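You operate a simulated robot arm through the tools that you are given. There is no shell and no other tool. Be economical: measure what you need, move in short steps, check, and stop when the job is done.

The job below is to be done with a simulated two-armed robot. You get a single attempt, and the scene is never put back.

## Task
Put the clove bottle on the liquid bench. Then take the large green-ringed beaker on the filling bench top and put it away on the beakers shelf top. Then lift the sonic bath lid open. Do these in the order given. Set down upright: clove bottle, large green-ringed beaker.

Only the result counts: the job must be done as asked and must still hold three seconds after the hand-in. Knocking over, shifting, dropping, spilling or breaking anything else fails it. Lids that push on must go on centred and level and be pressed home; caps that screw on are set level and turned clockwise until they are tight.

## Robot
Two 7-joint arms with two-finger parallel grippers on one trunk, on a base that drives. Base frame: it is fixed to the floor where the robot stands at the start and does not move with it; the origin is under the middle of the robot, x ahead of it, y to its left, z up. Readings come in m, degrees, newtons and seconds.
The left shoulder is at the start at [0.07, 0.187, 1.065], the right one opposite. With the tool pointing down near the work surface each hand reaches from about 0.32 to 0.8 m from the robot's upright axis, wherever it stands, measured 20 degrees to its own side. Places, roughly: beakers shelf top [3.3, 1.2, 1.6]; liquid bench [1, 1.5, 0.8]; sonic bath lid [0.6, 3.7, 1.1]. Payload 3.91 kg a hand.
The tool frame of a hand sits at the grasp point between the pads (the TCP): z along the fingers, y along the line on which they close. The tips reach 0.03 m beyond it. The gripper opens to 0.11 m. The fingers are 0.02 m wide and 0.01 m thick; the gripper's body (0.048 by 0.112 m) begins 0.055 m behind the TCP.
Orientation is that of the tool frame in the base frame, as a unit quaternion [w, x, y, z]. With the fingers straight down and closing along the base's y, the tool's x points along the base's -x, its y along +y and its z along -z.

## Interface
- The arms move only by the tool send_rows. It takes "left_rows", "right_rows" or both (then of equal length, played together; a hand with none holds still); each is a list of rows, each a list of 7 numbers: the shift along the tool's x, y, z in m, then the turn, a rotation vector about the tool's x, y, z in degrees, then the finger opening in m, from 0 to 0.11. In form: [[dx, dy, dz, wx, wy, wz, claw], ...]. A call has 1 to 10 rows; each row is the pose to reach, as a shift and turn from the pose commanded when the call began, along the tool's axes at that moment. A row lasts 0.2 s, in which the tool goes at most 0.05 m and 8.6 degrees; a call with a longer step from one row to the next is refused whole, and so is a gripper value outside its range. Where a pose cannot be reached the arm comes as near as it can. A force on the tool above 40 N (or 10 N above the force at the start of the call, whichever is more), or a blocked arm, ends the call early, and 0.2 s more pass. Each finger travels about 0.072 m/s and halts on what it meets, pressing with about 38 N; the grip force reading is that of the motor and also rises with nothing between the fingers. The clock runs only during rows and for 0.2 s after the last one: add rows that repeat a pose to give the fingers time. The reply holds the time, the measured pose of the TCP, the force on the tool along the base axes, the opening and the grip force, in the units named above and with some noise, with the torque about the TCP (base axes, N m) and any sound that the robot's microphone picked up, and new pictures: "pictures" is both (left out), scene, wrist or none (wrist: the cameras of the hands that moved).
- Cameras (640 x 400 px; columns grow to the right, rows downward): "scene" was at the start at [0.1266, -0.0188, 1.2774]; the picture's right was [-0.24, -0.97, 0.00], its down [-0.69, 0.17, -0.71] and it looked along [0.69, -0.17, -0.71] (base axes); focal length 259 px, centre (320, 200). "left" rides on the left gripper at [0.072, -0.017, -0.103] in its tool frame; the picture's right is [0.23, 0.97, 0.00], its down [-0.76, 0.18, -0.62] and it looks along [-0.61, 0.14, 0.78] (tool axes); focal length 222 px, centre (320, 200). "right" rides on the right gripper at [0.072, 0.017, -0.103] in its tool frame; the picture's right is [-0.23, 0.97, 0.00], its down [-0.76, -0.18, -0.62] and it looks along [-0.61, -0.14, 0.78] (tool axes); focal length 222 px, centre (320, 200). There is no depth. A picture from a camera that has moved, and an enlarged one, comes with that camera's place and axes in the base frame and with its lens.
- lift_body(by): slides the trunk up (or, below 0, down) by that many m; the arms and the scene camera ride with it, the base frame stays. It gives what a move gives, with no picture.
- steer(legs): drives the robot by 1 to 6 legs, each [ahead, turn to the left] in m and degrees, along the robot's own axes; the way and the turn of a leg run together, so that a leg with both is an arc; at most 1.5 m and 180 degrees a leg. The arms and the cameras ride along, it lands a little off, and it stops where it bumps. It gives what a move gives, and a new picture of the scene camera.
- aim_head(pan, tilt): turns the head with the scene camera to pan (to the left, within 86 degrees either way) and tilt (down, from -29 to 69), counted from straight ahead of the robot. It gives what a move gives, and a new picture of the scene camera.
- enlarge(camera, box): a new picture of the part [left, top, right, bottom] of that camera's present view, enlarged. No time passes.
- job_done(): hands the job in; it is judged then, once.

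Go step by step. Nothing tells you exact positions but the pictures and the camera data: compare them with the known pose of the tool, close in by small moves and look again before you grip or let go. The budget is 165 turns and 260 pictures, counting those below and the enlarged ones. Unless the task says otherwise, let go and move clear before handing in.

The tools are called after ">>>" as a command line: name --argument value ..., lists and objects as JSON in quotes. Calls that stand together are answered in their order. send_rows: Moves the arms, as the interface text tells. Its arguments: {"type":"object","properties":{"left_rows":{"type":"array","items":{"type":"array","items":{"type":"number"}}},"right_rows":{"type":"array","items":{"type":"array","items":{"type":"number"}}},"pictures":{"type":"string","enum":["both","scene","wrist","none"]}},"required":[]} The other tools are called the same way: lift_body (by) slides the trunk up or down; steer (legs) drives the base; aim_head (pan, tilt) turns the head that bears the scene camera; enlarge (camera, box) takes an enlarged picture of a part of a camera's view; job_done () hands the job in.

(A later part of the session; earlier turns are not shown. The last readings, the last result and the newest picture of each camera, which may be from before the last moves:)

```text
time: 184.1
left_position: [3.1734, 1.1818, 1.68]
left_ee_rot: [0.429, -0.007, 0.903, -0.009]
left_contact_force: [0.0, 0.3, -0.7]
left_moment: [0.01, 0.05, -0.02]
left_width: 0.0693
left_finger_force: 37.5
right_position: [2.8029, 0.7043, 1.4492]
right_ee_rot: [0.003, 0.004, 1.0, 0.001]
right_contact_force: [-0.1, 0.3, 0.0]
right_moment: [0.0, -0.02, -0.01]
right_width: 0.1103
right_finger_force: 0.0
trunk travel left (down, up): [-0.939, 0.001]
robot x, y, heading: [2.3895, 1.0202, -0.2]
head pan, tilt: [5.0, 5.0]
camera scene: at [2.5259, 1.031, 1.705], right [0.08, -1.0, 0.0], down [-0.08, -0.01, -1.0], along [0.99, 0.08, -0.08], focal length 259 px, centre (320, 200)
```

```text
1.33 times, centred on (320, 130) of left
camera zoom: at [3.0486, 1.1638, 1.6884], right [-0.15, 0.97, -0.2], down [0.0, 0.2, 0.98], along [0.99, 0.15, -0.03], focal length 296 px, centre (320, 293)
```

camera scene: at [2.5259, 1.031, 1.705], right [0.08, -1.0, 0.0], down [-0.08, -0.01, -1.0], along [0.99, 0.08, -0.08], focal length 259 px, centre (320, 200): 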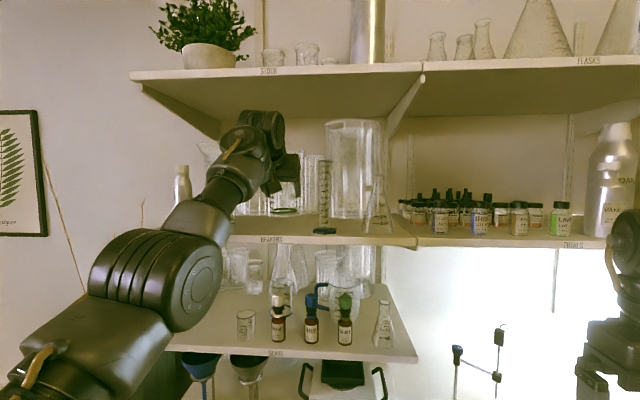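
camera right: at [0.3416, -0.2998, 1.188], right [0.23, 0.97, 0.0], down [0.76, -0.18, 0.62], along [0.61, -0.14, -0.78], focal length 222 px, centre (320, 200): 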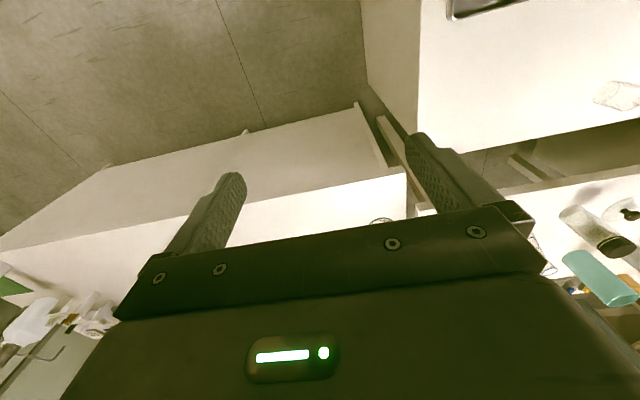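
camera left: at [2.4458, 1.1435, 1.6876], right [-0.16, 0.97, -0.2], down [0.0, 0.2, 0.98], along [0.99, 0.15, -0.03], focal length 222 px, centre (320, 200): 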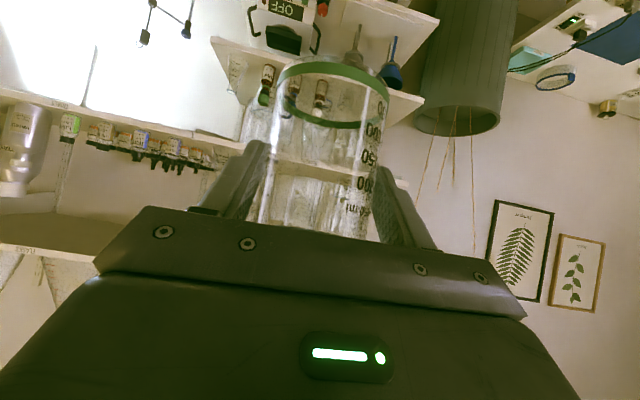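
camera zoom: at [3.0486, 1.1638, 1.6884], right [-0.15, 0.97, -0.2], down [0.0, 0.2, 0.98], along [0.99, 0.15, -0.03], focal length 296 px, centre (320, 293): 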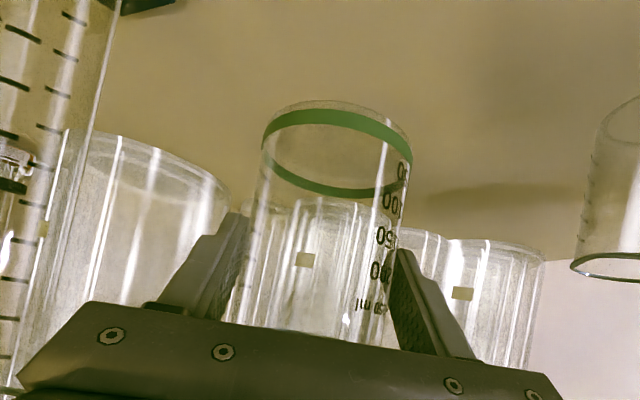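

The beaker is over the shelf. I nudge 3 cm further in and lower gently until contact.

>>> steer --legs '[[0.03, 0]]'

>>> send_rows --left_rows '[[0.008, 0, 0.0065, 0, 0, 0, 0.05], [0.0155, 0, 0.013, 0, 0, 0, 0.05], [0.018, 0, 0.0153, 0, 0, 0, 0.05]]' --pictures "wrist"

>>> enlarge --camera "scene" --box '[200, 120, 400, 270]'

```text
time: 184.9
left_position: [3.2005, 1.1799, 1.6818]
left_ee_rot: [0.431, -0.006, 0.902, -0.01]
left_contact_force: [-0.9, 0.2, -0.8]
left_moment: [0.02, 0.0, 0.0]
left_width: 0.0693
left_finger_force: 37.8
right_position: [2.8288, 0.7047, 1.4495]
right_ee_rot: [0.003, 0.003, 1.0, 0.0]
right_contact_force: [-0.4, -0.8, -0.7]
right_moment: [-0.02, -0.06, 0.01]
right_width: 0.1099
right_finger_force: 0.1
trunk travel left (down, up): [-0.939, 0.001]
robot x, y, heading: [2.4207, 1.0222, -0.3]
head pan, tilt: [5.0, 5.0]
camera scene: at [2.5519, 1.0307, 1.7053], right [0.08, -1.0, 0.0], down [-0.08, -0.01, -1.0], along [0.99, 0.08, -0.08], focal length 259 px, centre (320, 200)
```

scene: 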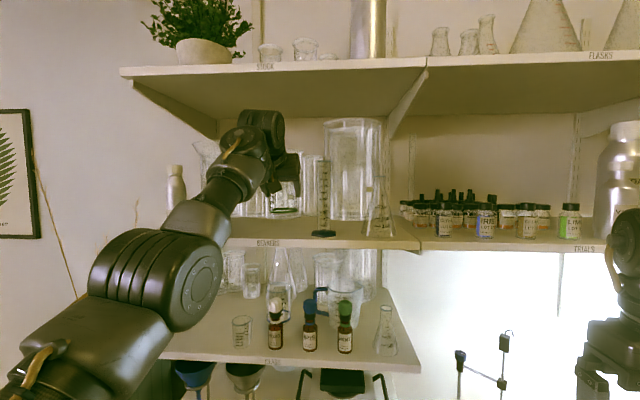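

```text
time: 185.7
left_position: [3.204, 1.1808, 1.6557]
left_ee_rot: [0.43, -0.006, 0.903, -0.009]
left_contact_force: [0.9, -0.6, -0.6]
left_moment: [0.03, 0.02, 0.0]
left_width: 0.0695
left_finger_force: 38.1
right_position: [2.8337, 0.7052, 1.4504]
right_ee_rot: [0.003, 0.004, 1.0, -0.001]
right_contact_force: [0.5, -1.0, 0.3]
right_moment: [0.0, 0.01, -0.01]
right_width: 0.1098
right_finger_force: 0.1
trunk travel left (down, up): [-0.939, 0.001]
robot x, y, heading: [2.4211, 1.0207, -0.3]
head pan, tilt: [5.0, 5.0]
camera left: at [3.0794, 1.1629, 1.664], right [-0.15, 0.97, -0.2], down [0.0, 0.2, 0.98], along [0.99, 0.15, -0.02], focal length 222 px, centre (320, 200)
```

left: 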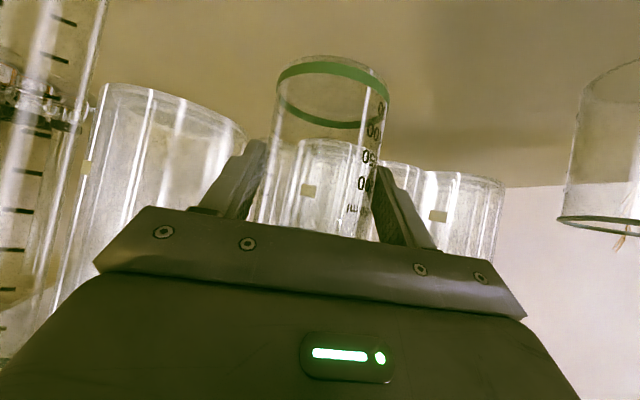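

```text
2.67 times, centred on (300, 195) of scene
camera zoom: at [2.5562, 1.0307, 1.7049], right [0.08, -1.0, 0.0], down [-0.08, -0.01, -1.0], along [0.99, 0.08, -0.08], focal length 690 px, centre (373, 213)
```

zoom: 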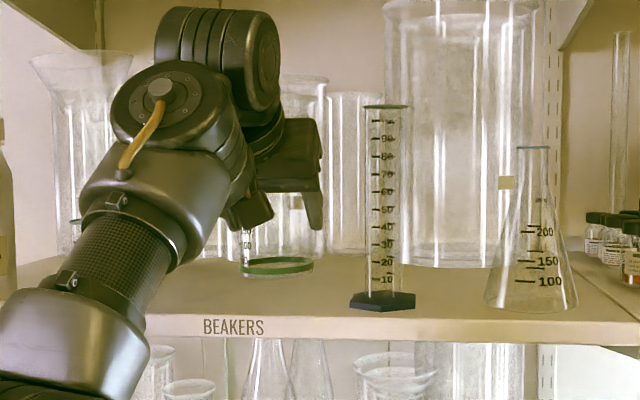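

Base is about 1.591 now; I keep lowering in small steps until it touches, also undoing a 1° tilt.

>>> send_rows --left_rows '[[0.0023, 0, 0.0019, 0, 0.9, 0, 0.05], [0.0046, 0, 0.0038, 0, 0.9, 0, 0.05], [0.0069, 0, 0.0058, 0, 0.9, 0, 0.05], [0.0092, 0, 0.0077, 0, 0.9, 0, 0.05]]' --pictures "none"

>>> enlarge --camera "scene" --box '[230, 150, 350, 240]'

```text
time: 186.7
left_position: [3.2102, 1.1809, 1.6406]
left_ee_rot: [0.421, -0.007, 0.907, -0.008]
left_contact_force: [-0.3, 0.4, -1.0]
left_moment: [0.02, 0.03, 0.03]
left_width: 0.0693
left_finger_force: 37.9
right_position: [2.8386, 0.7048, 1.4483]
right_ee_rot: [0.001, 0.004, 1.0, 0.0]
right_contact_force: [-0.4, -0.1, -0.1]
right_moment: [-0.01, 0.01, 0.01]
right_width: 0.1099
right_finger_force: 0.0
trunk travel left (down, up): [-0.939, 0.001]
robot x, y, heading: [2.4206, 1.0268, -0.5]
head pan, tilt: [5.0, 5.0]
```

```text
4.44 times, centred on (290, 195) of scene
camera zoom: at [2.5622, 1.0307, 1.7043], right [0.08, -1.0, 0.0], down [-0.09, -0.01, -1.0], along [0.99, 0.08, -0.09], focal length 1151 px, centre (453, 222)
```

zoom: 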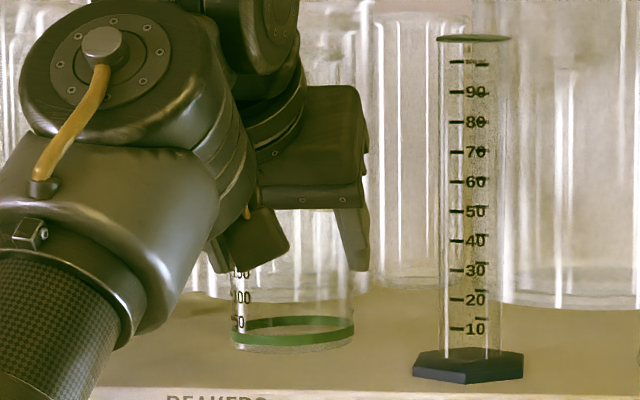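

Still no contact (base ≈1.576); I continue.

>>> send_rows --left_rows '[[0.0015, 0, 0.0013, 0, 0, 0, 0.05], [0.003, 0, 0.0026, 0, 0, 0, 0.05], [0.0046, 0, 0.0038, 0, 0, 0, 0.05], [0.0061, 0, 0.0051, 0, 0, 0, 0.05]]' --pictures "none"

>>> enlarge --camera "scene" --box '[230, 150, 350, 240]'

```text
time: 187.7
left_position: [3.206, 1.1795, 1.6383]
left_ee_rot: [0.425, -0.007, 0.905, -0.009]
left_contact_force: [3.6, 3.9, 21.8]
left_moment: [0.91, -0.72, 0.05]
left_width: 0.069
left_finger_force: 38.1
right_position: [2.8343, 0.7039, 1.4506]
right_ee_rot: [0.001, 0.004, 1.0, 0.0]
right_contact_force: [-0.1, 0.0, -0.3]
right_moment: [-0.02, -0.01, 0.01]
right_width: 0.11
right_finger_force: 0.0
trunk travel left (down, up): [-0.939, 0.001]
robot x, y, heading: [2.4177, 1.0231, -0.3]
head pan, tilt: [5.0, 5.0]
```

```text
4.44 times, centred on (290, 195) of scene
camera zoom: at [2.5579, 1.0307, 1.705], right [0.08, -1.0, 0.0], down [-0.09, -0.01, -1.0], along [0.99, 0.08, -0.09], focal length 1151 px, centre (453, 222)
```

zoom: 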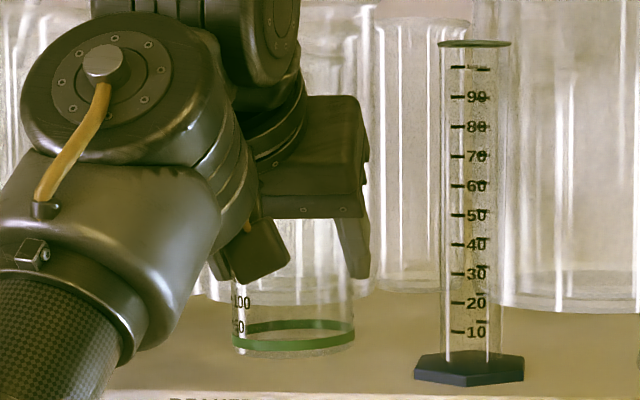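

Touching at 22 N, with the left side about 1° low. I relieve, level it, and set it down again lightly.

>>> send_rows --left_rows '[[-0.0035, 0, -0.003, -0.4, 0, 0.5, 0.05], [-0.0035, 0, -0.003, -0.84, 0, 1.0, 0.05], [-0.0023, 0, -0.0019, -0.84, 0, 1.0, 0.05], [-0.0023, 0, -0.0019, -0.84, 0, 1.0, 0.05]]' --pictures "none"

```text
time: 188.7
left_position: [3.2072, 1.1793, 1.6362]
left_ee_rot: [0.422, -0.002, 0.907, 0.003]
left_contact_force: [-2.3, -1.3, 7.7]
left_moment: [-0.17, -0.3, -0.11]
left_width: 0.0689
left_finger_force: 38.0
right_position: [2.835, 0.704, 1.4485]
right_ee_rot: [0.002, 0.003, 1.0, 0.002]
right_contact_force: [0.3, -0.7, 0.1]
right_moment: [0.02, -0.02, 0.0]
right_width: 0.1099
right_finger_force: 0.0
trunk travel left (down, up): [-0.939, 0.001]
robot x, y, heading: [2.4214, 1.0236, -0.1]
head pan, tilt: [5.0, 5.0]
```

Level with light contact. I open the fingers and retreat by driving straight back.

>>> send_rows --left_rows '[[0, 0, 0, 0, 0, 0, 0.072], [0, 0, 0, 0, 0, 0, 0.08], [0, 0, 0, 0, 0, 0, 0.09], [0, 0, 0, 0, 0, 0, 0.09]]' --pictures "wrist"

>>> enlarge --camera "scene" --box '[230, 150, 350, 240]'

```text
time: 189.7
left_position: [3.211, 1.1804, 1.6358]
left_ee_rot: [0.421, -0.003, 0.907, 0.002]
left_contact_force: [0.4, 1.0, 0.3]
left_moment: [0.01, 0.02, -0.02]
left_width: 0.09
left_finger_force: 0.0
right_position: [2.8373, 0.7043, 1.4492]
right_ee_rot: [0.0, 0.004, 1.0, 0.001]
right_contact_force: [0.1, 0.2, 0.2]
right_moment: [0.01, 0.01, -0.02]
right_width: 0.11
right_finger_force: 0.0
trunk travel left (down, up): [-0.939, 0.001]
robot x, y, heading: [2.4175, 1.0184, -0.3]
head pan, tilt: [5.0, 5.0]
camera left: at [3.0843, 1.163, 1.6456], right [-0.15, 0.97, -0.17], down [0.01, 0.18, 0.98], along [0.99, 0.15, -0.04], focal length 222 px, centre (320, 200)
```

left: 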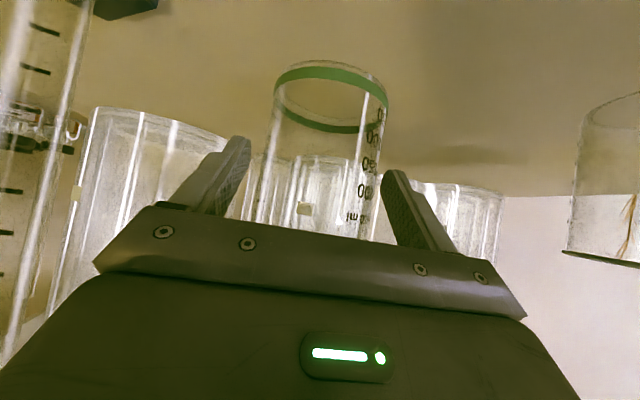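

```text
4.44 times, centred on (290, 195) of scene
camera zoom: at [2.5614, 1.0309, 1.7043], right [0.08, -1.0, 0.0], down [-0.09, -0.01, -1.0], along [0.99, 0.08, -0.09], focal length 1151 px, centre (453, 222)
```

zoom: 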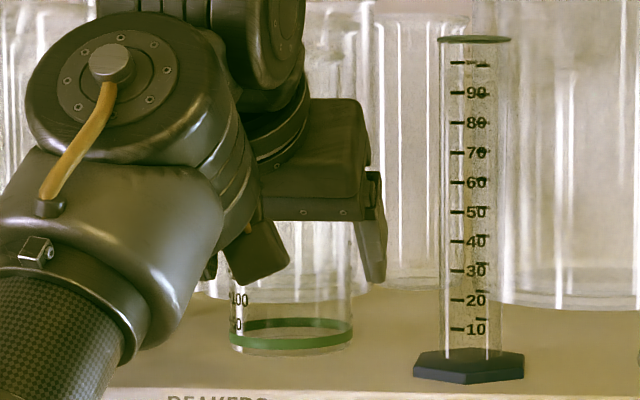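

Released; the beaker stands. I drive straight back.

>>> steer --legs '[[-0.5, 0]]'

>>> enlarge --camera "scene" --box '[200, 100, 440, 250]'

>>> enlarge --camera "left" --box '[80, 0, 560, 260]'

```text
time: 192.6
left_position: [2.72, 1.1779, 1.6333]
left_ee_rot: [0.42, 0.003, 0.908, -0.001]
left_contact_force: [-0.7, 0.0, -0.4]
left_moment: [-0.03, 0.01, 0.01]
left_width: 0.0898
left_finger_force: 0.0
right_position: [2.3432, 0.7052, 1.4467]
right_ee_rot: [0.0, 0.007, 1.0, 0.001]
right_contact_force: [0.0, -0.5, 0.2]
right_moment: [-0.01, 0.01, -0.01]
right_width: 0.11
right_finger_force: 0.1
trunk travel left (down, up): [-0.939, 0.001]
robot x, y, heading: [1.9251, 1.0295, -0.9]
head pan, tilt: [5.0, 5.0]
camera scene: at [2.0713, 1.0336, 1.7041], right [0.07, -1.0, 0.0], down [-0.09, -0.01, -1.0], along [0.99, 0.07, -0.09], focal length 259 px, centre (320, 200)
```

scene: 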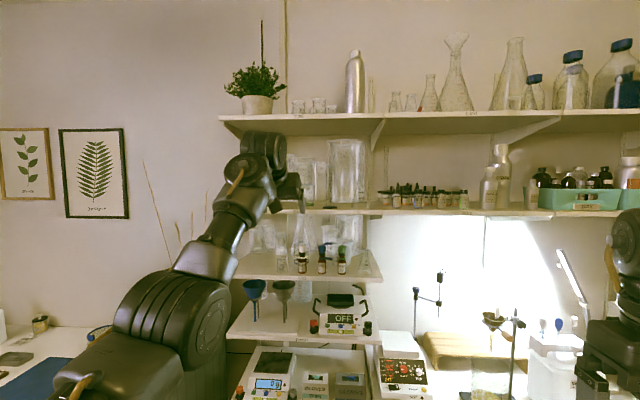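

```text
2.67 times, centred on (320, 175) of scene
camera zoom: at [2.0713, 1.0336, 1.7041], right [0.07, -1.0, 0.0], down [-0.09, -0.01, -1.0], along [0.99, 0.07, -0.09], focal length 690 px, centre (320, 267)
```

zoom: 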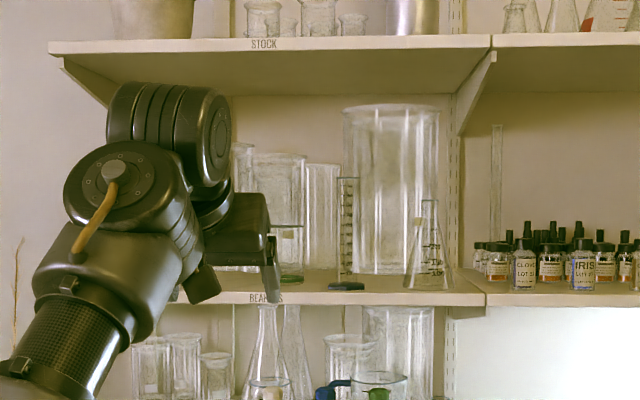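

```text
1.33 times, centred on (320, 130) of left
camera zoom: at [2.5954, 1.1609, 1.6447], right [-0.14, 0.97, -0.17], down [0.02, 0.18, 0.98], along [0.99, 0.14, -0.04], focal length 296 px, centre (320, 293)
```

zoom: 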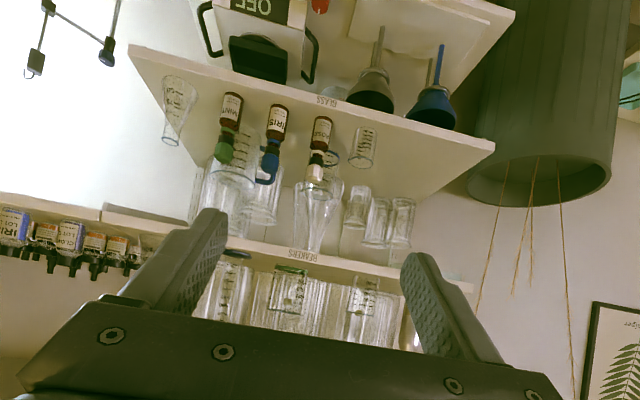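

The beaker stands upright on the shelf. Next is the sonic bath, on the counter at (0.6, 3.7); I turn and look toward it.

>>> steer --legs '[[0, 91], [0.6, 0]]'

>>> lift_body --by -0.2

>>> send_rows --left_rows '[[0.013, 0, -0.042, 0, 0, 0, 0.08], [0.03, 0, -0.08, 0, 5, 0, 0.06], [0.05, 0, -0.11, 0, 12, 0, 0.05], [0.08, 0, -0.13, 0, 20, 0, 0.05], [0.1, 0, -0.16, 0, 28, 0, 0.05]]' --pictures "none"

>>> aim_head --pan 25 --tilt 15

>>> enlarge --camera "scene" --box '[160, 80, 480, 280]'

```text
time: 199.9
left_position: [1.7025, 2.3993, 1.6372]
left_ee_rot: [-0.29, 0.658, -0.623, -0.307]
left_contact_force: [0.2, 0.6, 0.4]
left_moment: [0.0, 0.02, -0.02]
left_width: 0.0902
left_finger_force: 0.2
right_position: [2.1974, 2.0522, 1.4502]
right_ee_rot: [-0.001, 0.723, -0.691, -0.001]
right_contact_force: [0.4, -0.2, -0.4]
right_moment: [0.03, 0.01, 0.02]
right_width: 0.1101
right_finger_force: 0.0
trunk travel left (down, up): [-0.939, 0.001]
robot x, y, heading: [1.901, 1.6229, 92.7]
head pan, tilt: [5.0, 5.0]
camera scene: at [1.8842, 1.7626, 1.7047], right [0.99, 0.13, 0.0], down [0.01, -0.09, -1.0], along [-0.13, 0.99, -0.09], focal length 259 px, centre (320, 200)
```

scene: 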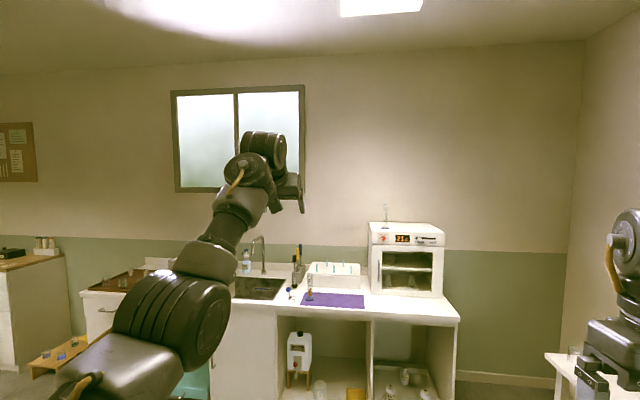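

```text
time: 202.1
left_position: [1.7025, 2.3991, 1.4348]
left_ee_rot: [-0.289, 0.659, -0.623, -0.307]
left_contact_force: [-0.4, 0.2, 0.1]
left_moment: [0.02, 0.03, 0.04]
left_width: 0.0901
left_finger_force: 0.0
right_position: [2.1957, 2.0547, 1.2481]
right_ee_rot: [-0.001, 0.723, -0.691, 0.0]
right_contact_force: [0.0, 0.0, -0.7]
right_moment: [-0.02, 0.0, 0.01]
right_width: 0.1101
right_finger_force: 0.1
trunk travel left (down, up): [-0.739, 0.201]
robot x, y, heading: [1.9028, 1.6226, 92.7]
head pan, tilt: [5.0, 5.0]
```

```text
time: 202.7
left_position: [1.7075, 2.3425, 1.4625]
left_ee_rot: [-0.289, 0.662, -0.623, -0.302]
left_contact_force: [19.4, 43.2, -11.0]
left_moment: [0.88, 0.56, 3.53]
left_width: 0.06
left_finger_force: 0.0
right_position: [2.1964, 2.0526, 1.2493]
right_ee_rot: [-0.001, 0.722, -0.692, -0.001]
right_contact_force: [-0.5, -0.7, -0.1]
right_moment: [0.01, 0.02, 0.0]
right_width: 0.11
right_finger_force: 0.1
trunk travel left (down, up): [-0.739, 0.201]
robot x, y, heading: [1.903, 1.6231, 92.9]
head pan, tilt: [5.0, 5.0]
stopped in row 2 (left hand): the force on the tool passed its limit (the readings are from after the stop); the commanded pose is now the measured one
```

```text
time: 203.5
left_position: [1.7064, 2.3447, 1.4612]
left_ee_rot: [-0.287, 0.662, -0.624, -0.301]
left_contact_force: [36.5, 59.9, -28.0]
left_moment: [3.16, 1.14, 6.24]
left_width: 0.0601
left_finger_force: 0.0
right_position: [2.1976, 2.0536, 1.2481]
right_ee_rot: [0.0, 0.724, -0.69, 0.0]
right_contact_force: [0.2, 0.0, -0.2]
right_moment: [0.03, -0.01, 0.0]
right_width: 0.1099
right_finger_force: 0.0
trunk travel left (down, up): [-0.739, 0.201]
robot x, y, heading: [1.9046, 1.6222, 92.7]
head pan, tilt: [25.0, 15.0]
camera scene: at [1.8531, 1.7572, 1.4882], right [0.89, 0.46, 0.0], down [0.12, -0.23, -0.97], along [-0.45, 0.86, -0.26], focal length 259 px, centre (320, 200)
```

scene: 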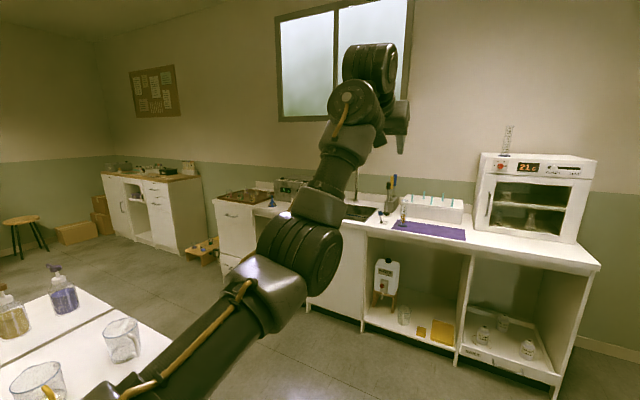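

```text
2.00 times, centred on (320, 180) of scene
camera zoom: at [1.8531, 1.7572, 1.4882], right [0.89, 0.46, 0.0], down [0.12, -0.23, -0.97], along [-0.45, 0.86, -0.26], focal length 518 px, centre (320, 240)
```

zoom: 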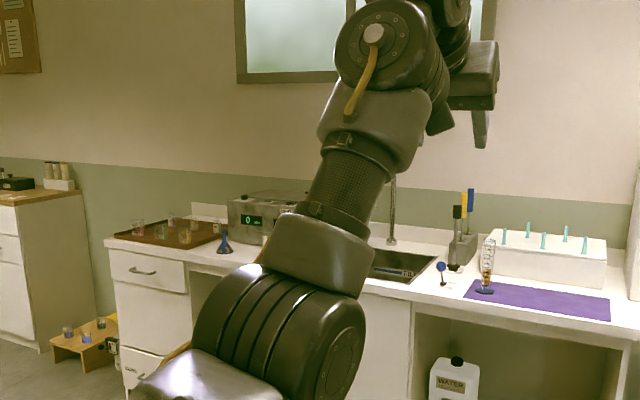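

The fold again presses wrist to forearm; I stretch forward/down to relieve and lower with the arm extended, then untilt.

>>> send_rows --left_rows '[[0, 0, 0.045, 0, 0, 0, 0.06], [0.02, 0, 0.08, 0, 0, 0, 0.06], [0.053, 0, 0.107, 0, 0, 0, 0.06], [0.086, 0, 0.134, 0, 0, 0, 0.06], [0.119, 0, 0.161, 0, 0, 0, 0.06], [0.152, 0, 0.188, 0, 0, 0, 0.06]]' --pictures "none"

>>> send_rows --left_rows '[[0, 0, 0, 0, 8, 0, 0.06], [0, 0, 0, 0, 16, 0, 0.06], [0, 0, 0, 0, 24, 0, 0.06], [0, 0, 0, 0, 32, 0, 0.06], [0, 0, 0, 0, 40, 0, 0.06], [0, 0, 0, 0, 48, 0, 0.06]]' --pictures "scene"

```text
time: 204.9
left_position: [1.7058, 2.3851, 1.2189]
left_ee_rot: [-0.286, 0.662, -0.624, -0.301]
left_contact_force: [-0.2, 0.1, 0.1]
left_moment: [0.01, 0.0, -0.02]
left_width: 0.06
left_finger_force: 0.1
right_position: [2.1957, 2.0537, 1.2482]
right_ee_rot: [-0.001, 0.723, -0.691, -0.001]
right_contact_force: [-0.3, 0.7, 0.0]
right_moment: [0.02, 0.0, 0.01]
right_width: 0.1098
right_finger_force: 0.0
trunk travel left (down, up): [-0.739, 0.201]
robot x, y, heading: [1.8993, 1.6219, 92.5]
head pan, tilt: [25.0, 15.0]
```

```text
time: 205.7
left_position: [1.7053, 2.3882, 1.2225]
left_ee_rot: [-0.161, 0.709, -0.666, -0.166]
left_contact_force: [5.6, 12.5, -10.2]
left_moment: [0.38, 0.6, 0.94]
left_width: 0.0599
left_finger_force: 0.1
right_position: [2.197, 2.0527, 1.2479]
right_ee_rot: [-0.001, 0.722, -0.691, -0.001]
right_contact_force: [-1.0, 0.2, 0.6]
right_moment: [0.0, 0.0, 0.0]
right_width: 0.1099
right_finger_force: 0.1
trunk travel left (down, up): [-0.739, 0.201]
robot x, y, heading: [1.8992, 1.6205, 92.7]
head pan, tilt: [25.0, 15.0]
stopped in row 4 (left hand): the force on the tool passed its limit (the readings are from after the stop); the commanded pose is now the measured one
camera scene: at [1.8534, 1.7564, 1.4882], right [0.89, 0.47, 0.0], down [0.12, -0.23, -0.97], along [-0.45, 0.85, -0.26], focal length 259 px, centre (320, 200)
```

scene: 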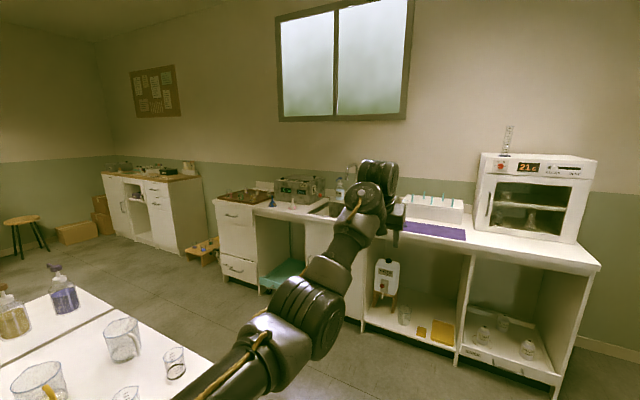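

I lower the left hand well below the shoulder before straightening it.

>>> send_rows --left_rows '[[0.02, 0, 0.04, 0, -6, 0, 0.06], [0.04, 0, 0.08, 0, -6, 0, 0.06], [0.06, 0, 0.12, 0, -6, 0, 0.06], [0.08, 0, 0.16, 0, -6, 0, 0.06], [0.1, 0, 0.2, 0, -6, 0, 0.06], [0.11, 0, 0.22, 0, 0, 0, 0.06], [0.11, 0, 0.22, 0, 8, 0, 0.06], [0.11, 0, 0.22, 0, 16, 0, 0.06], [0.11, 0, 0.22, 0, 22, 0, 0.06], [0.11, 0, 0.22, 0, 27, 0, 0.06]]' --pictures "scene"

>>> enlarge --camera "scene" --box '[180, 130, 340, 230]'

```text
time: 207.9
left_position: [1.7236, 2.357, 0.9842]
left_ee_rot: [-0.004, 0.729, -0.685, -0.004]
left_contact_force: [-0.3, -0.7, 0.4]
left_moment: [0.02, 0.03, 0.0]
left_width: 0.0602
left_finger_force: 0.1
left hand out of reach, approached as far as the arm can: row 9, 10
right_position: [2.1969, 2.0522, 1.2484]
right_ee_rot: [-0.001, 0.723, -0.691, 0.0]
right_contact_force: [0.1, 0.7, 1.3]
right_moment: [-0.02, -0.01, 0.02]
right_width: 0.1099
right_finger_force: 0.1
trunk travel left (down, up): [-0.739, 0.201]
robot x, y, heading: [1.8982, 1.6229, 92.5]
head pan, tilt: [25.0, 15.0]
camera scene: at [1.8537, 1.7563, 1.4883], right [0.89, 0.47, 0.0], down [0.12, -0.23, -0.97], along [-0.45, 0.85, -0.26], focal length 259 px, centre (320, 200)
```

scene: 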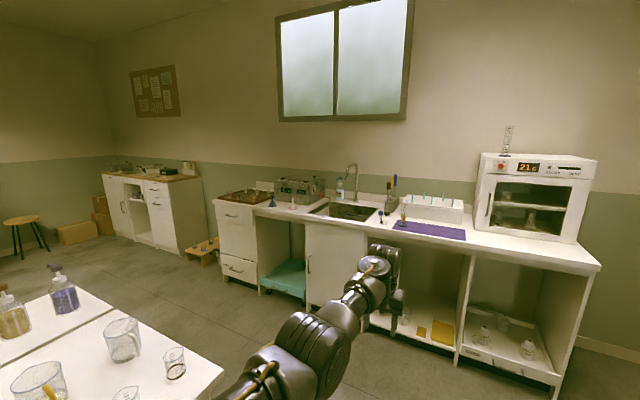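

```text
4.00 times, centred on (260, 180) of scene
camera zoom: at [1.8537, 1.7563, 1.4883], right [0.89, 0.47, 0.0], down [0.12, -0.23, -0.97], along [-0.45, 0.85, -0.26], focal length 1036 px, centre (560, 280)
```

zoom: 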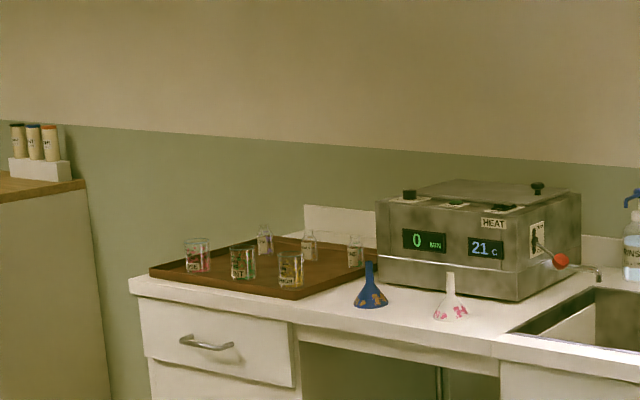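

The bath has a lid plate with a black knob. I tuck the left arm and drive to stand in front of it.

>>> send_rows --left_rows '[[0.04, 0, -0.03, 0, 0, 0, 0.06], [0.08, 0, -0.06, 0, 0, 0, 0.06], [0.12, 0, -0.09, 0, 0, 0, 0.06], [0.16, 0, -0.12, 0, 0, 0, 0.06], [0.2, 0, -0.15, 0, 0, 0, 0.06], [0.22, 0, -0.19, 0, 0, 0, 0.06]]' --pictures "none"

>>> steer --legs '[[0.93, 0], [0, 88], [1.25, 0], [0, -90]]'

>>> aim_head --pan 0 --tilt 25

>>> enlarge --camera "scene" --box '[160, 120, 480, 320]'

```text
time: 208.2
left_position: [1.7258, 2.3469, 0.9969]
left_ee_rot: [-0.016, 0.729, -0.684, -0.011]
left_contact_force: [31.8, 37.2, -72.3]
left_moment: [1.8, 4.66, 3.16]
left_width: 0.06
left_finger_force: 0.2
left hand out of reach, approached as far as the arm can: row 1
right_position: [2.1955, 2.0527, 1.2491]
right_ee_rot: [-0.001, 0.723, -0.691, -0.002]
right_contact_force: [0.2, -0.2, 0.2]
right_moment: [0.03, 0.01, 0.01]
right_width: 0.1101
right_finger_force: 0.0
trunk travel left (down, up): [-0.739, 0.201]
robot x, y, heading: [1.9028, 1.6201, 92.6]
head pan, tilt: [25.0, 15.0]
stopped in row 1 (left hand): the force on the tool passed its limit (the readings are from after the stop); the commanded pose is now the measured one
```

```text
time: 208.9
left_position: [1.7261, 2.3479, 0.9971]
left_ee_rot: [-0.018, 0.731, -0.682, -0.011]
left_contact_force: [5.4, 7.1, -14.5]
left_moment: [0.43, 0.8, 0.55]
left_width: 0.0602
left_finger_force: 0.1
right_position: [2.1957, 2.054, 1.2494]
right_ee_rot: [-0.002, 0.722, -0.691, -0.001]
right_contact_force: [-0.5, -1.0, 0.2]
right_moment: [-0.01, 0.01, 0.0]
right_width: 0.11
right_finger_force: 0.0
trunk travel left (down, up): [-0.739, 0.201]
robot x, y, heading: [1.9007, 1.6198, 92.7]
head pan, tilt: [25.0, 15.0]
stopped in leg 1: the force on the tool passed its limit (the readings are from after the stop); the commanded pose is now the measured one
camera scene: at [1.8529, 1.757, 1.4883], right [0.89, 0.47, 0.0], down [0.12, -0.23, -0.97], along [-0.45, 0.85, -0.26], focal length 259 px, centre (320, 200)
```

scene: 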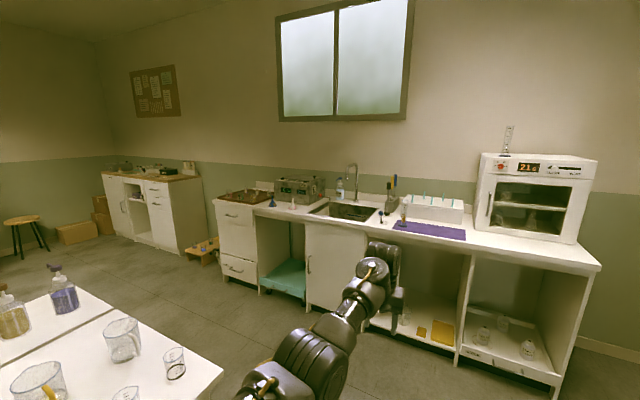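

```text
time: 209.8
left_position: [1.7258, 2.3494, 0.997]
left_ee_rot: [-0.018, 0.73, -0.683, -0.012]
left_contact_force: [14.0, 8.8, -23.3]
left_moment: [0.95, 1.94, 1.31]
left_width: 0.0599
left_finger_force: 0.1
right_position: [2.1973, 2.054, 1.2485]
right_ee_rot: [-0.002, 0.723, -0.691, -0.001]
right_contact_force: [0.6, 0.0, 0.0]
right_moment: [0.03, 0.02, 0.02]
right_width: 0.1099
right_finger_force: 0.1
trunk travel left (down, up): [-0.739, 0.201]
robot x, y, heading: [1.9015, 1.6221, 92.9]
head pan, tilt: [0.0, 25.0]
camera scene: at [1.8919, 1.7667, 1.472], right [1.0, 0.05, 0.0], down [0.02, -0.42, -0.91], along [-0.04, 0.91, -0.42], focal length 259 px, centre (320, 200)
```

scene: 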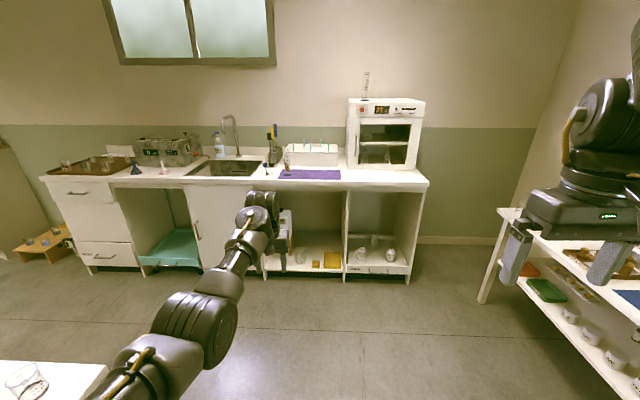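

```text
2.00 times, centred on (320, 220) of scene
camera zoom: at [1.8919, 1.7667, 1.472], right [1.0, 0.05, 0.0], down [0.02, -0.42, -0.91], along [-0.04, 0.91, -0.42], focal length 518 px, centre (320, 160)
```

zoom: 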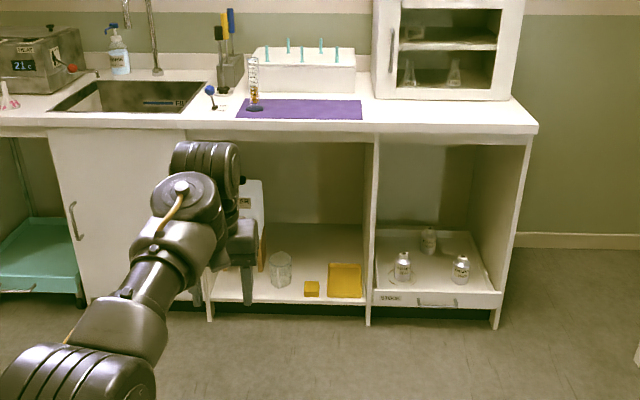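

The left arm's posture is awkward; I re-tilt the hand to the posture it had after the pick-up, which should unwind it.

>>> send_rows --left_rows '[[-0.005, 0, 0.02, 0, -7, 0, 0.06], [-0.005, 0, 0.04, 0, -14, 0, 0.06], [0, 0, 0.05, 0, -21, 0, 0.06], [0, 0, 0.05, 0, -28, 0, 0.06], [0.01, 0, 0.05, 0, -35, 0, 0.06], [0.02, 0, 0.05, 0, -42, 0, 0.06], [0.03, 0, 0.05, 0, -48, 0, 0.06], [0.05, 0, 0.05, 0, -48, 0, 0.06]]' --pictures "scene"

```text
time: 211.6
left_position: [1.7305, 2.3021, 0.9463]
left_ee_rot: [-0.294, 0.663, -0.617, -0.306]
left_contact_force: [-0.3, -0.2, 0.5]
left_moment: [0.05, 0.02, 0.02]
left_width: 0.0599
left_finger_force: 0.0
right_position: [2.197, 2.0543, 1.2485]
right_ee_rot: [-0.001, 0.722, -0.691, -0.002]
right_contact_force: [0.2, -0.8, 0.5]
right_moment: [0.02, 0.0, 0.0]
right_width: 0.1101
right_finger_force: 0.1
trunk travel left (down, up): [-0.739, 0.201]
robot x, y, heading: [1.9013, 1.6264, 92.7]
head pan, tilt: [0.0, 25.0]
camera scene: at [1.8919, 1.766, 1.4721], right [1.0, 0.05, 0.0], down [0.02, -0.42, -0.91], along [-0.04, 0.91, -0.42], focal length 259 px, centre (320, 200)
```

scene: 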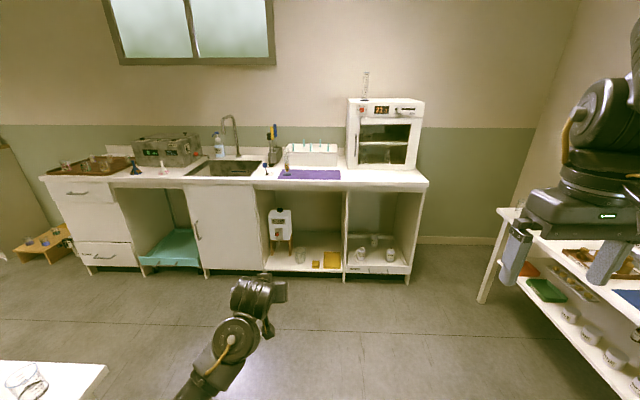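

Free again. I now unwind to a tucked, tool-down posture, moving back and up together.

>>> send_rows --left_rows '[[0, 0, -0.037, 0, 5, 0, 0.06], [-0.004, 0, -0.074, 0, 10, 0, 0.06], [-0.01, 0, -0.11, 0, 15, 0, 0.06], [-0.018, 0, -0.147, 0, 20, 0, 0.06], [-0.026, 0, -0.183, 0, 25, 0, 0.06], [-0.035, 0, -0.22, 0, 30, 0, 0.06], [-0.044, 0, -0.256, 0, 35, 0, 0.06], [-0.053, 0, -0.293, 0, 40, 0, 0.06], [-0.062, 0, -0.33, 0, 45, 0, 0.06], [-0.071, 0, -0.366, 0, 50, 0, 0.06]]' --pictures "scene"

```text
time: 213.8
left_position: [1.8654, 2.2828, 0.9982]
left_ee_rot: [-0.014, 0.73, -0.683, -0.01]
left_contact_force: [0.8, -0.2, 0.0]
left_moment: [-0.04, 0.03, 0.03]
left_width: 0.0602
left_finger_force: 0.1
left hand out of reach, approached as far as the arm can: row 4, 5, 6, 7, 8, 9, 10
right_position: [2.1995, 2.0535, 1.248]
right_ee_rot: [0.001, 0.722, -0.692, -0.004]
right_contact_force: [0.6, 0.6, 0.3]
right_moment: [0.02, 0.07, 0.0]
right_width: 0.1099
right_finger_force: 0.0
trunk travel left (down, up): [-0.739, 0.201]
robot x, y, heading: [1.9003, 1.6243, 92.8]
head pan, tilt: [0.0, 25.0]
camera scene: at [1.8952, 1.7669, 1.4718], right [1.0, 0.05, 0.0], down [0.02, -0.42, -0.91], along [-0.04, 0.91, -0.42], focal length 259 px, centre (320, 200)
```

scene: 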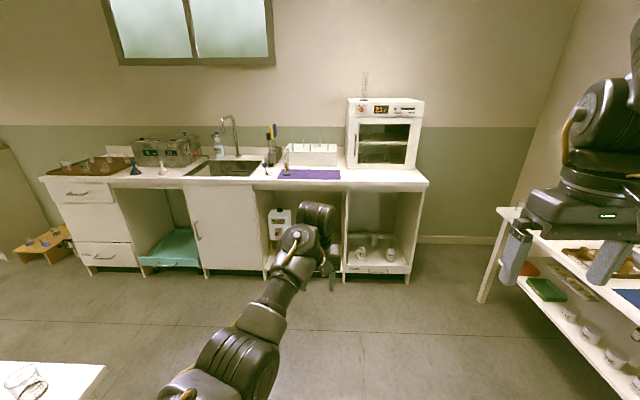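

Tool-down again without load. I shift this hand to the left, raise the trunk so both hands ride above the counter, and go in front of the bath.

>>> send_rows --left_rows '[[0.01, 0.04, 0, 0, 0, 0, 0.06], [0.02, 0.08, 0, 0, 0, 0, 0.06], [0.03, 0.12, 0, 0, 0, 0, 0.06], [0.04, 0.16, 0, 0, 0, 0, 0.06], [0.05, 0.2, 0, 0, 0, 0, 0.06]]' --pictures "none"

>>> lift_body --by 0.2

>>> steer --legs '[[0.85, 0], [0, 87], [1.1, 0], [0, -90]]'

>>> aim_head --pan 0 --tilt 25

```text
time: 214.5
left_position: [1.779, 2.2948, 0.9655]
left_ee_rot: [-0.006, 0.742, -0.67, 0.004]
left_contact_force: [25.4, 5.4, -12.7]
left_moment: [0.39, 3.4, 2.2]
left_width: 0.0598
left_finger_force: 0.0
left hand out of reach, approached as far as the arm can: row 1, 2, 3
right_position: [2.1925, 2.0572, 1.2502]
right_ee_rot: [-0.001, 0.722, -0.692, 0.0]
right_contact_force: [0.3, 0.3, 0.6]
right_moment: [-0.02, -0.04, -0.01]
right_width: 0.1099
right_finger_force: 0.1
trunk travel left (down, up): [-0.739, 0.201]
robot x, y, heading: [1.8979, 1.6237, 92.8]
head pan, tilt: [0.0, 25.0]
stopped in row 3 (left hand): the force on the tool passed its limit (the readings are from after the stop); the commanded pose is now the measured one
```

```text
time: 215.0
left_position: [1.7812, 2.2933, 0.9799]
left_ee_rot: [-0.007, 0.742, -0.671, 0.002]
left_contact_force: [14.8, 0.7, -6.5]
left_moment: [0.45, 1.85, 1.16]
left_width: 0.0599
left_finger_force: 0.1
right_position: [2.1955, 2.0536, 1.2613]
right_ee_rot: [-0.001, 0.721, -0.692, -0.001]
right_contact_force: [-0.3, 0.5, 0.3]
right_moment: [0.03, 0.0, 0.0]
right_width: 0.11
right_finger_force: 0.1
trunk travel left (down, up): [-0.753, 0.187]
robot x, y, heading: [1.9015, 1.6249, 92.7]
head pan, tilt: [0.0, 25.0]
stopped: the force on the tool passed its limit (the readings are from after the stop); the commanded pose is now the measured one
```

```text
time: 220.1
left_position: [1.7401, 3.1486, 0.9808]
left_ee_rot: [-0.007, 0.748, -0.664, 0.002]
left_contact_force: [6.3, 0.6, -4.1]
left_moment: [0.38, 0.94, 0.56]
left_width: 0.06
left_finger_force: 0.0
right_position: [2.1581, 2.9169, 1.2629]
right_ee_rot: [0.0, 0.729, -0.685, -0.002]
right_contact_force: [-0.3, 0.7, 0.7]
right_moment: [0.0, -0.03, 0.0]
right_width: 0.1099
right_finger_force: 0.0
trunk travel left (down, up): [-0.753, 0.187]
robot x, y, heading: [1.8737, 2.4802, 93.9]
head pan, tilt: [0.0, 25.0]
stopped in leg 2: the force on the tool passed its limit (the readings are from after the stop); the commanded pose is now the measured one
camera scene: at [1.8587, 2.6231, 1.4856], right [1.0, 0.07, 0.0], down [0.03, -0.42, -0.91], along [-0.06, 0.9, -0.42], focal length 259 px, centre (320, 200)
```

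scene: 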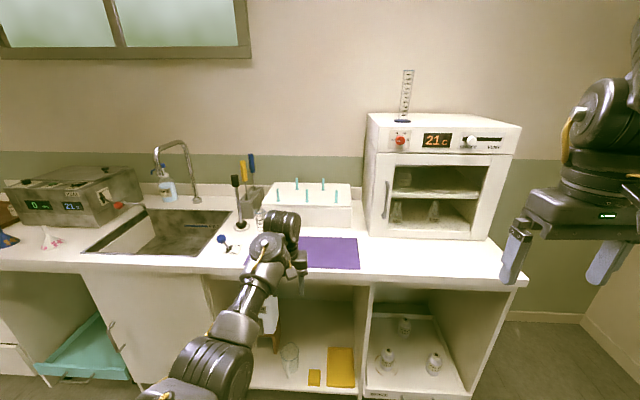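

```text
time: 220.7
left_position: [1.7388, 3.1482, 0.9802]
left_ee_rot: [-0.006, 0.749, -0.663, 0.001]
left_contact_force: [10.0, 1.3, -6.4]
left_moment: [0.25, 1.4, 0.89]
left_width: 0.0601
left_finger_force: 0.0
right_position: [2.1592, 2.9156, 1.2621]
right_ee_rot: [-0.001, 0.728, -0.685, -0.002]
right_contact_force: [0.2, 0.7, -0.6]
right_moment: [-0.03, 0.04, 0.02]
right_width: 0.1102
right_finger_force: 0.0
trunk travel left (down, up): [-0.753, 0.187]
robot x, y, heading: [1.874, 2.4781, 94.0]
head pan, tilt: [0.0, 25.0]
camera scene: at [1.8585, 2.6231, 1.4856], right [1.0, 0.07, 0.0], down [0.03, -0.42, -0.91], along [-0.06, 0.9, -0.42], focal length 259 px, centre (320, 200)
```

scene: 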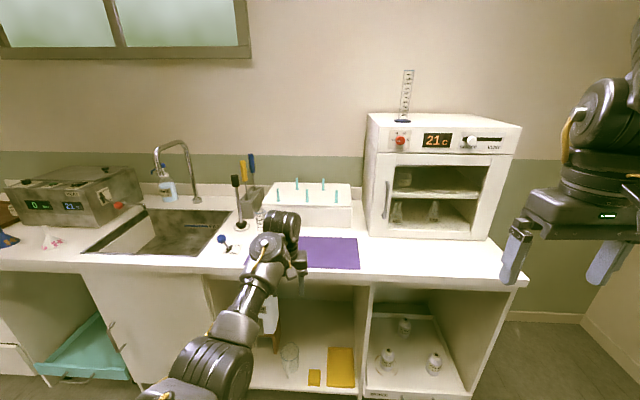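

The left hand is over the counter edge, and the residual self-contact stops moves. I back away first and relieve it.

>>> steer --legs '[[-0.45, 0]]'

>>> send_rows --left_rows '[[-0.01, -0.03, 0.01, 0, -6, 0, 0.06], [-0.01, -0.04, 0.02, 0, -14, 0, 0.06], [-0.01, -0.04, 0.03, 0, -22, 0, 0.06], [0, -0.04, 0.03, 0, -30, 0, 0.06]]' --pictures "none"

```text
time: 223.5
left_position: [1.7701, 2.6951, 0.9792]
left_ee_rot: [-0.007, 0.749, -0.663, 0.002]
left_contact_force: [12.4, 1.0, -7.7]
left_moment: [0.44, 1.78, 1.1]
left_width: 0.0599
left_finger_force: 0.1
right_position: [2.1892, 2.4624, 1.261]
right_ee_rot: [0.0, 0.728, -0.686, -0.001]
right_contact_force: [0.2, -1.3, -0.2]
right_moment: [0.02, 0.03, -0.02]
right_width: 0.1101
right_finger_force: 0.2
trunk travel left (down, up): [-0.753, 0.187]
robot x, y, heading: [1.8989, 2.0286, 93.7]
head pan, tilt: [0.0, 25.0]
camera scene: at [1.8889, 2.1696, 1.4855], right [1.0, 0.07, 0.0], down [0.03, -0.42, -0.91], along [-0.06, 0.9, -0.42], focal length 259 px, centre (320, 200)
```

scene: 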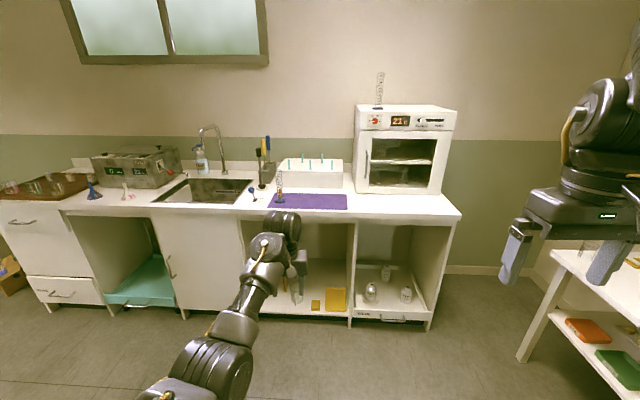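

```text
time: 224.5
left_position: [1.8104, 2.6993, 0.9523]
left_ee_rot: [-0.179, 0.723, -0.638, -0.193]
left_contact_force: [-0.6, -0.1, 0.1]
left_moment: [0.02, 0.01, 0.0]
left_width: 0.06
left_finger_force: 0.1
right_position: [2.189, 2.4631, 1.2622]
right_ee_rot: [0.0, 0.729, -0.685, -0.002]
right_contact_force: [-0.2, -0.6, -0.5]
right_moment: [0.01, 0.02, 0.01]
right_width: 0.1101
right_finger_force: 0.2
trunk travel left (down, up): [-0.753, 0.187]
robot x, y, heading: [1.9008, 2.0265, 93.6]
head pan, tilt: [0.0, 25.0]
```

Free. I restore the transport posture used earlier (50° tilt, tucked), then raise the trunk.

>>> send_rows --left_rows '[[0, 0.01, 0, 0, -7, 0, 0.06], [0, 0.02, 0, 0, -14, 0, 0.06], [0.015, 0.03, -0.02, 0, -20, 0, 0.06], [0.03, 0.03, -0.045, 0, -20, 0, 0.06], [0.045, 0.03, -0.07, 0, -20, 0, 0.06], [0.062, 0.03, -0.093, 0, -20, 0, 0.06]]' --pictures "none"

>>> lift_body --by 0.186

```text
time: 225.9
left_position: [1.7912, 2.5933, 0.9969]
left_ee_rot: [-0.287, 0.678, -0.599, -0.314]
left_contact_force: [0.2, 0.0, 0.2]
left_moment: [0.01, 0.04, 0.02]
left_width: 0.0601
left_finger_force: 0.0
right_position: [2.1885, 2.4622, 1.2617]
right_ee_rot: [-0.001, 0.729, -0.685, -0.002]
right_contact_force: [-0.2, -0.4, -0.4]
right_moment: [0.03, 0.0, 0.0]
right_width: 0.1102
right_finger_force: 0.0
trunk travel left (down, up): [-0.753, 0.187]
robot x, y, heading: [1.9016, 2.0247, 93.8]
head pan, tilt: [0.0, 25.0]
```

```text
time: 227.9
left_position: [1.7905, 2.5952, 1.1833]
left_ee_rot: [-0.286, 0.679, -0.598, -0.315]
left_contact_force: [0.0, 0.5, 0.5]
left_moment: [-0.03, 0.01, 0.01]
left_width: 0.0598
left_finger_force: 0.0
right_position: [2.188, 2.4629, 1.4479]
right_ee_rot: [-0.001, 0.728, -0.685, -0.002]
right_contact_force: [-0.2, -0.2, -0.1]
right_moment: [0.03, 0.02, -0.02]
right_width: 0.1098
right_finger_force: 0.0
trunk travel left (down, up): [-0.939, 0.001]
robot x, y, heading: [1.9035, 2.0249, 93.9]
head pan, tilt: [0.0, 25.0]
```

Now I drive along the counter to a place in front of the bath.

>>> steer --legs '[[0.52, 0], [0, 86], [1.05, 0], [0, -90]]'

>>> aim_head --pan 10 --tilt 30

>>> enlarge --camera "scene" --box '[180, 100, 500, 300]'

```text
time: 243.4
left_position: [0.7851, 3.1746, 1.1817]
left_ee_rot: [0.306, -0.639, 0.64, 0.296]
left_contact_force: [-0.3, 0.1, -0.6]
left_moment: [0.01, 0.02, 0.01]
left_width: 0.0599
left_finger_force: 0.0
right_position: [1.1624, 2.9925, 1.4471]
right_ee_rot: [0.001, -0.683, 0.73, 0.002]
right_contact_force: [0.6, -0.4, -0.7]
right_moment: [0.01, 0.02, 0.0]
right_width: 0.11
right_finger_force: 0.1
trunk travel left (down, up): [-0.939, 0.001]
robot x, y, heading: [0.8226, 2.5956, 86.5]
head pan, tilt: [0.0, 25.0]
camera scene: at [0.8285, 2.739, 1.6716], right [1.0, -0.06, 0.0], down [-0.03, -0.42, -0.91], along [0.06, 0.9, -0.42], focal length 259 px, centre (320, 200)
```

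scene: 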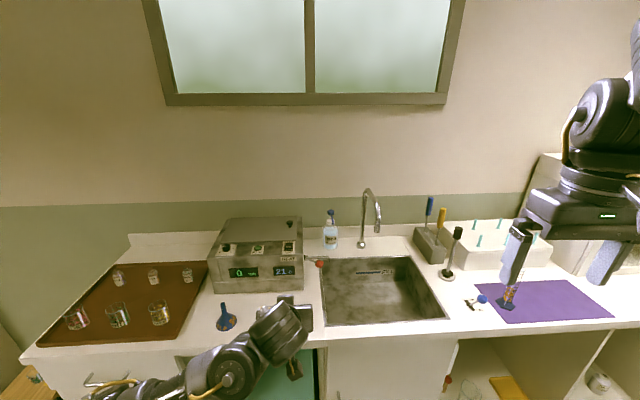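

```text
time: 244.1
left_position: [0.7853, 3.1747, 1.1821]
left_ee_rot: [0.306, -0.64, 0.64, 0.296]
left_contact_force: [-0.3, 0.3, 0.5]
left_moment: [0.0, 0.01, -0.02]
left_width: 0.0599
left_finger_force: 0.0
right_position: [1.1633, 2.9932, 1.4475]
right_ee_rot: [0.001, -0.684, 0.73, 0.003]
right_contact_force: [-0.2, -0.7, 0.2]
right_moment: [0.02, -0.01, 0.01]
right_width: 0.11
right_finger_force: 0.1
trunk travel left (down, up): [-0.939, 0.001]
robot x, y, heading: [0.8245, 2.5957, 86.4]
head pan, tilt: [10.0, 30.0]
camera scene: at [0.8132, 2.7367, 1.6637], right [0.99, 0.11, 0.0], down [0.06, -0.5, -0.87], along [-0.1, 0.86, -0.5], focal length 259 px, centre (320, 200)
```

scene: 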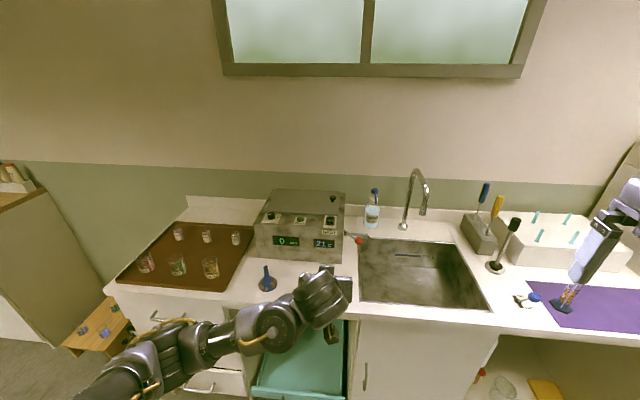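

```text
2.00 times, centred on (340, 200) of scene
camera zoom: at [0.8132, 2.7367, 1.6637], right [0.99, 0.11, 0.0], down [0.06, -0.5, -0.87], along [-0.1, 0.86, -0.5], focal length 518 px, centre (280, 200)
```

zoom: 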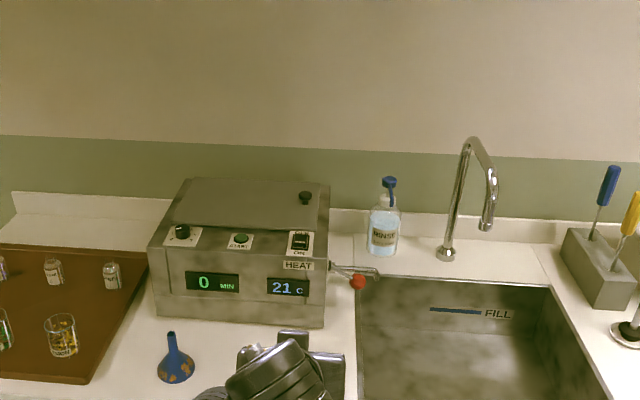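

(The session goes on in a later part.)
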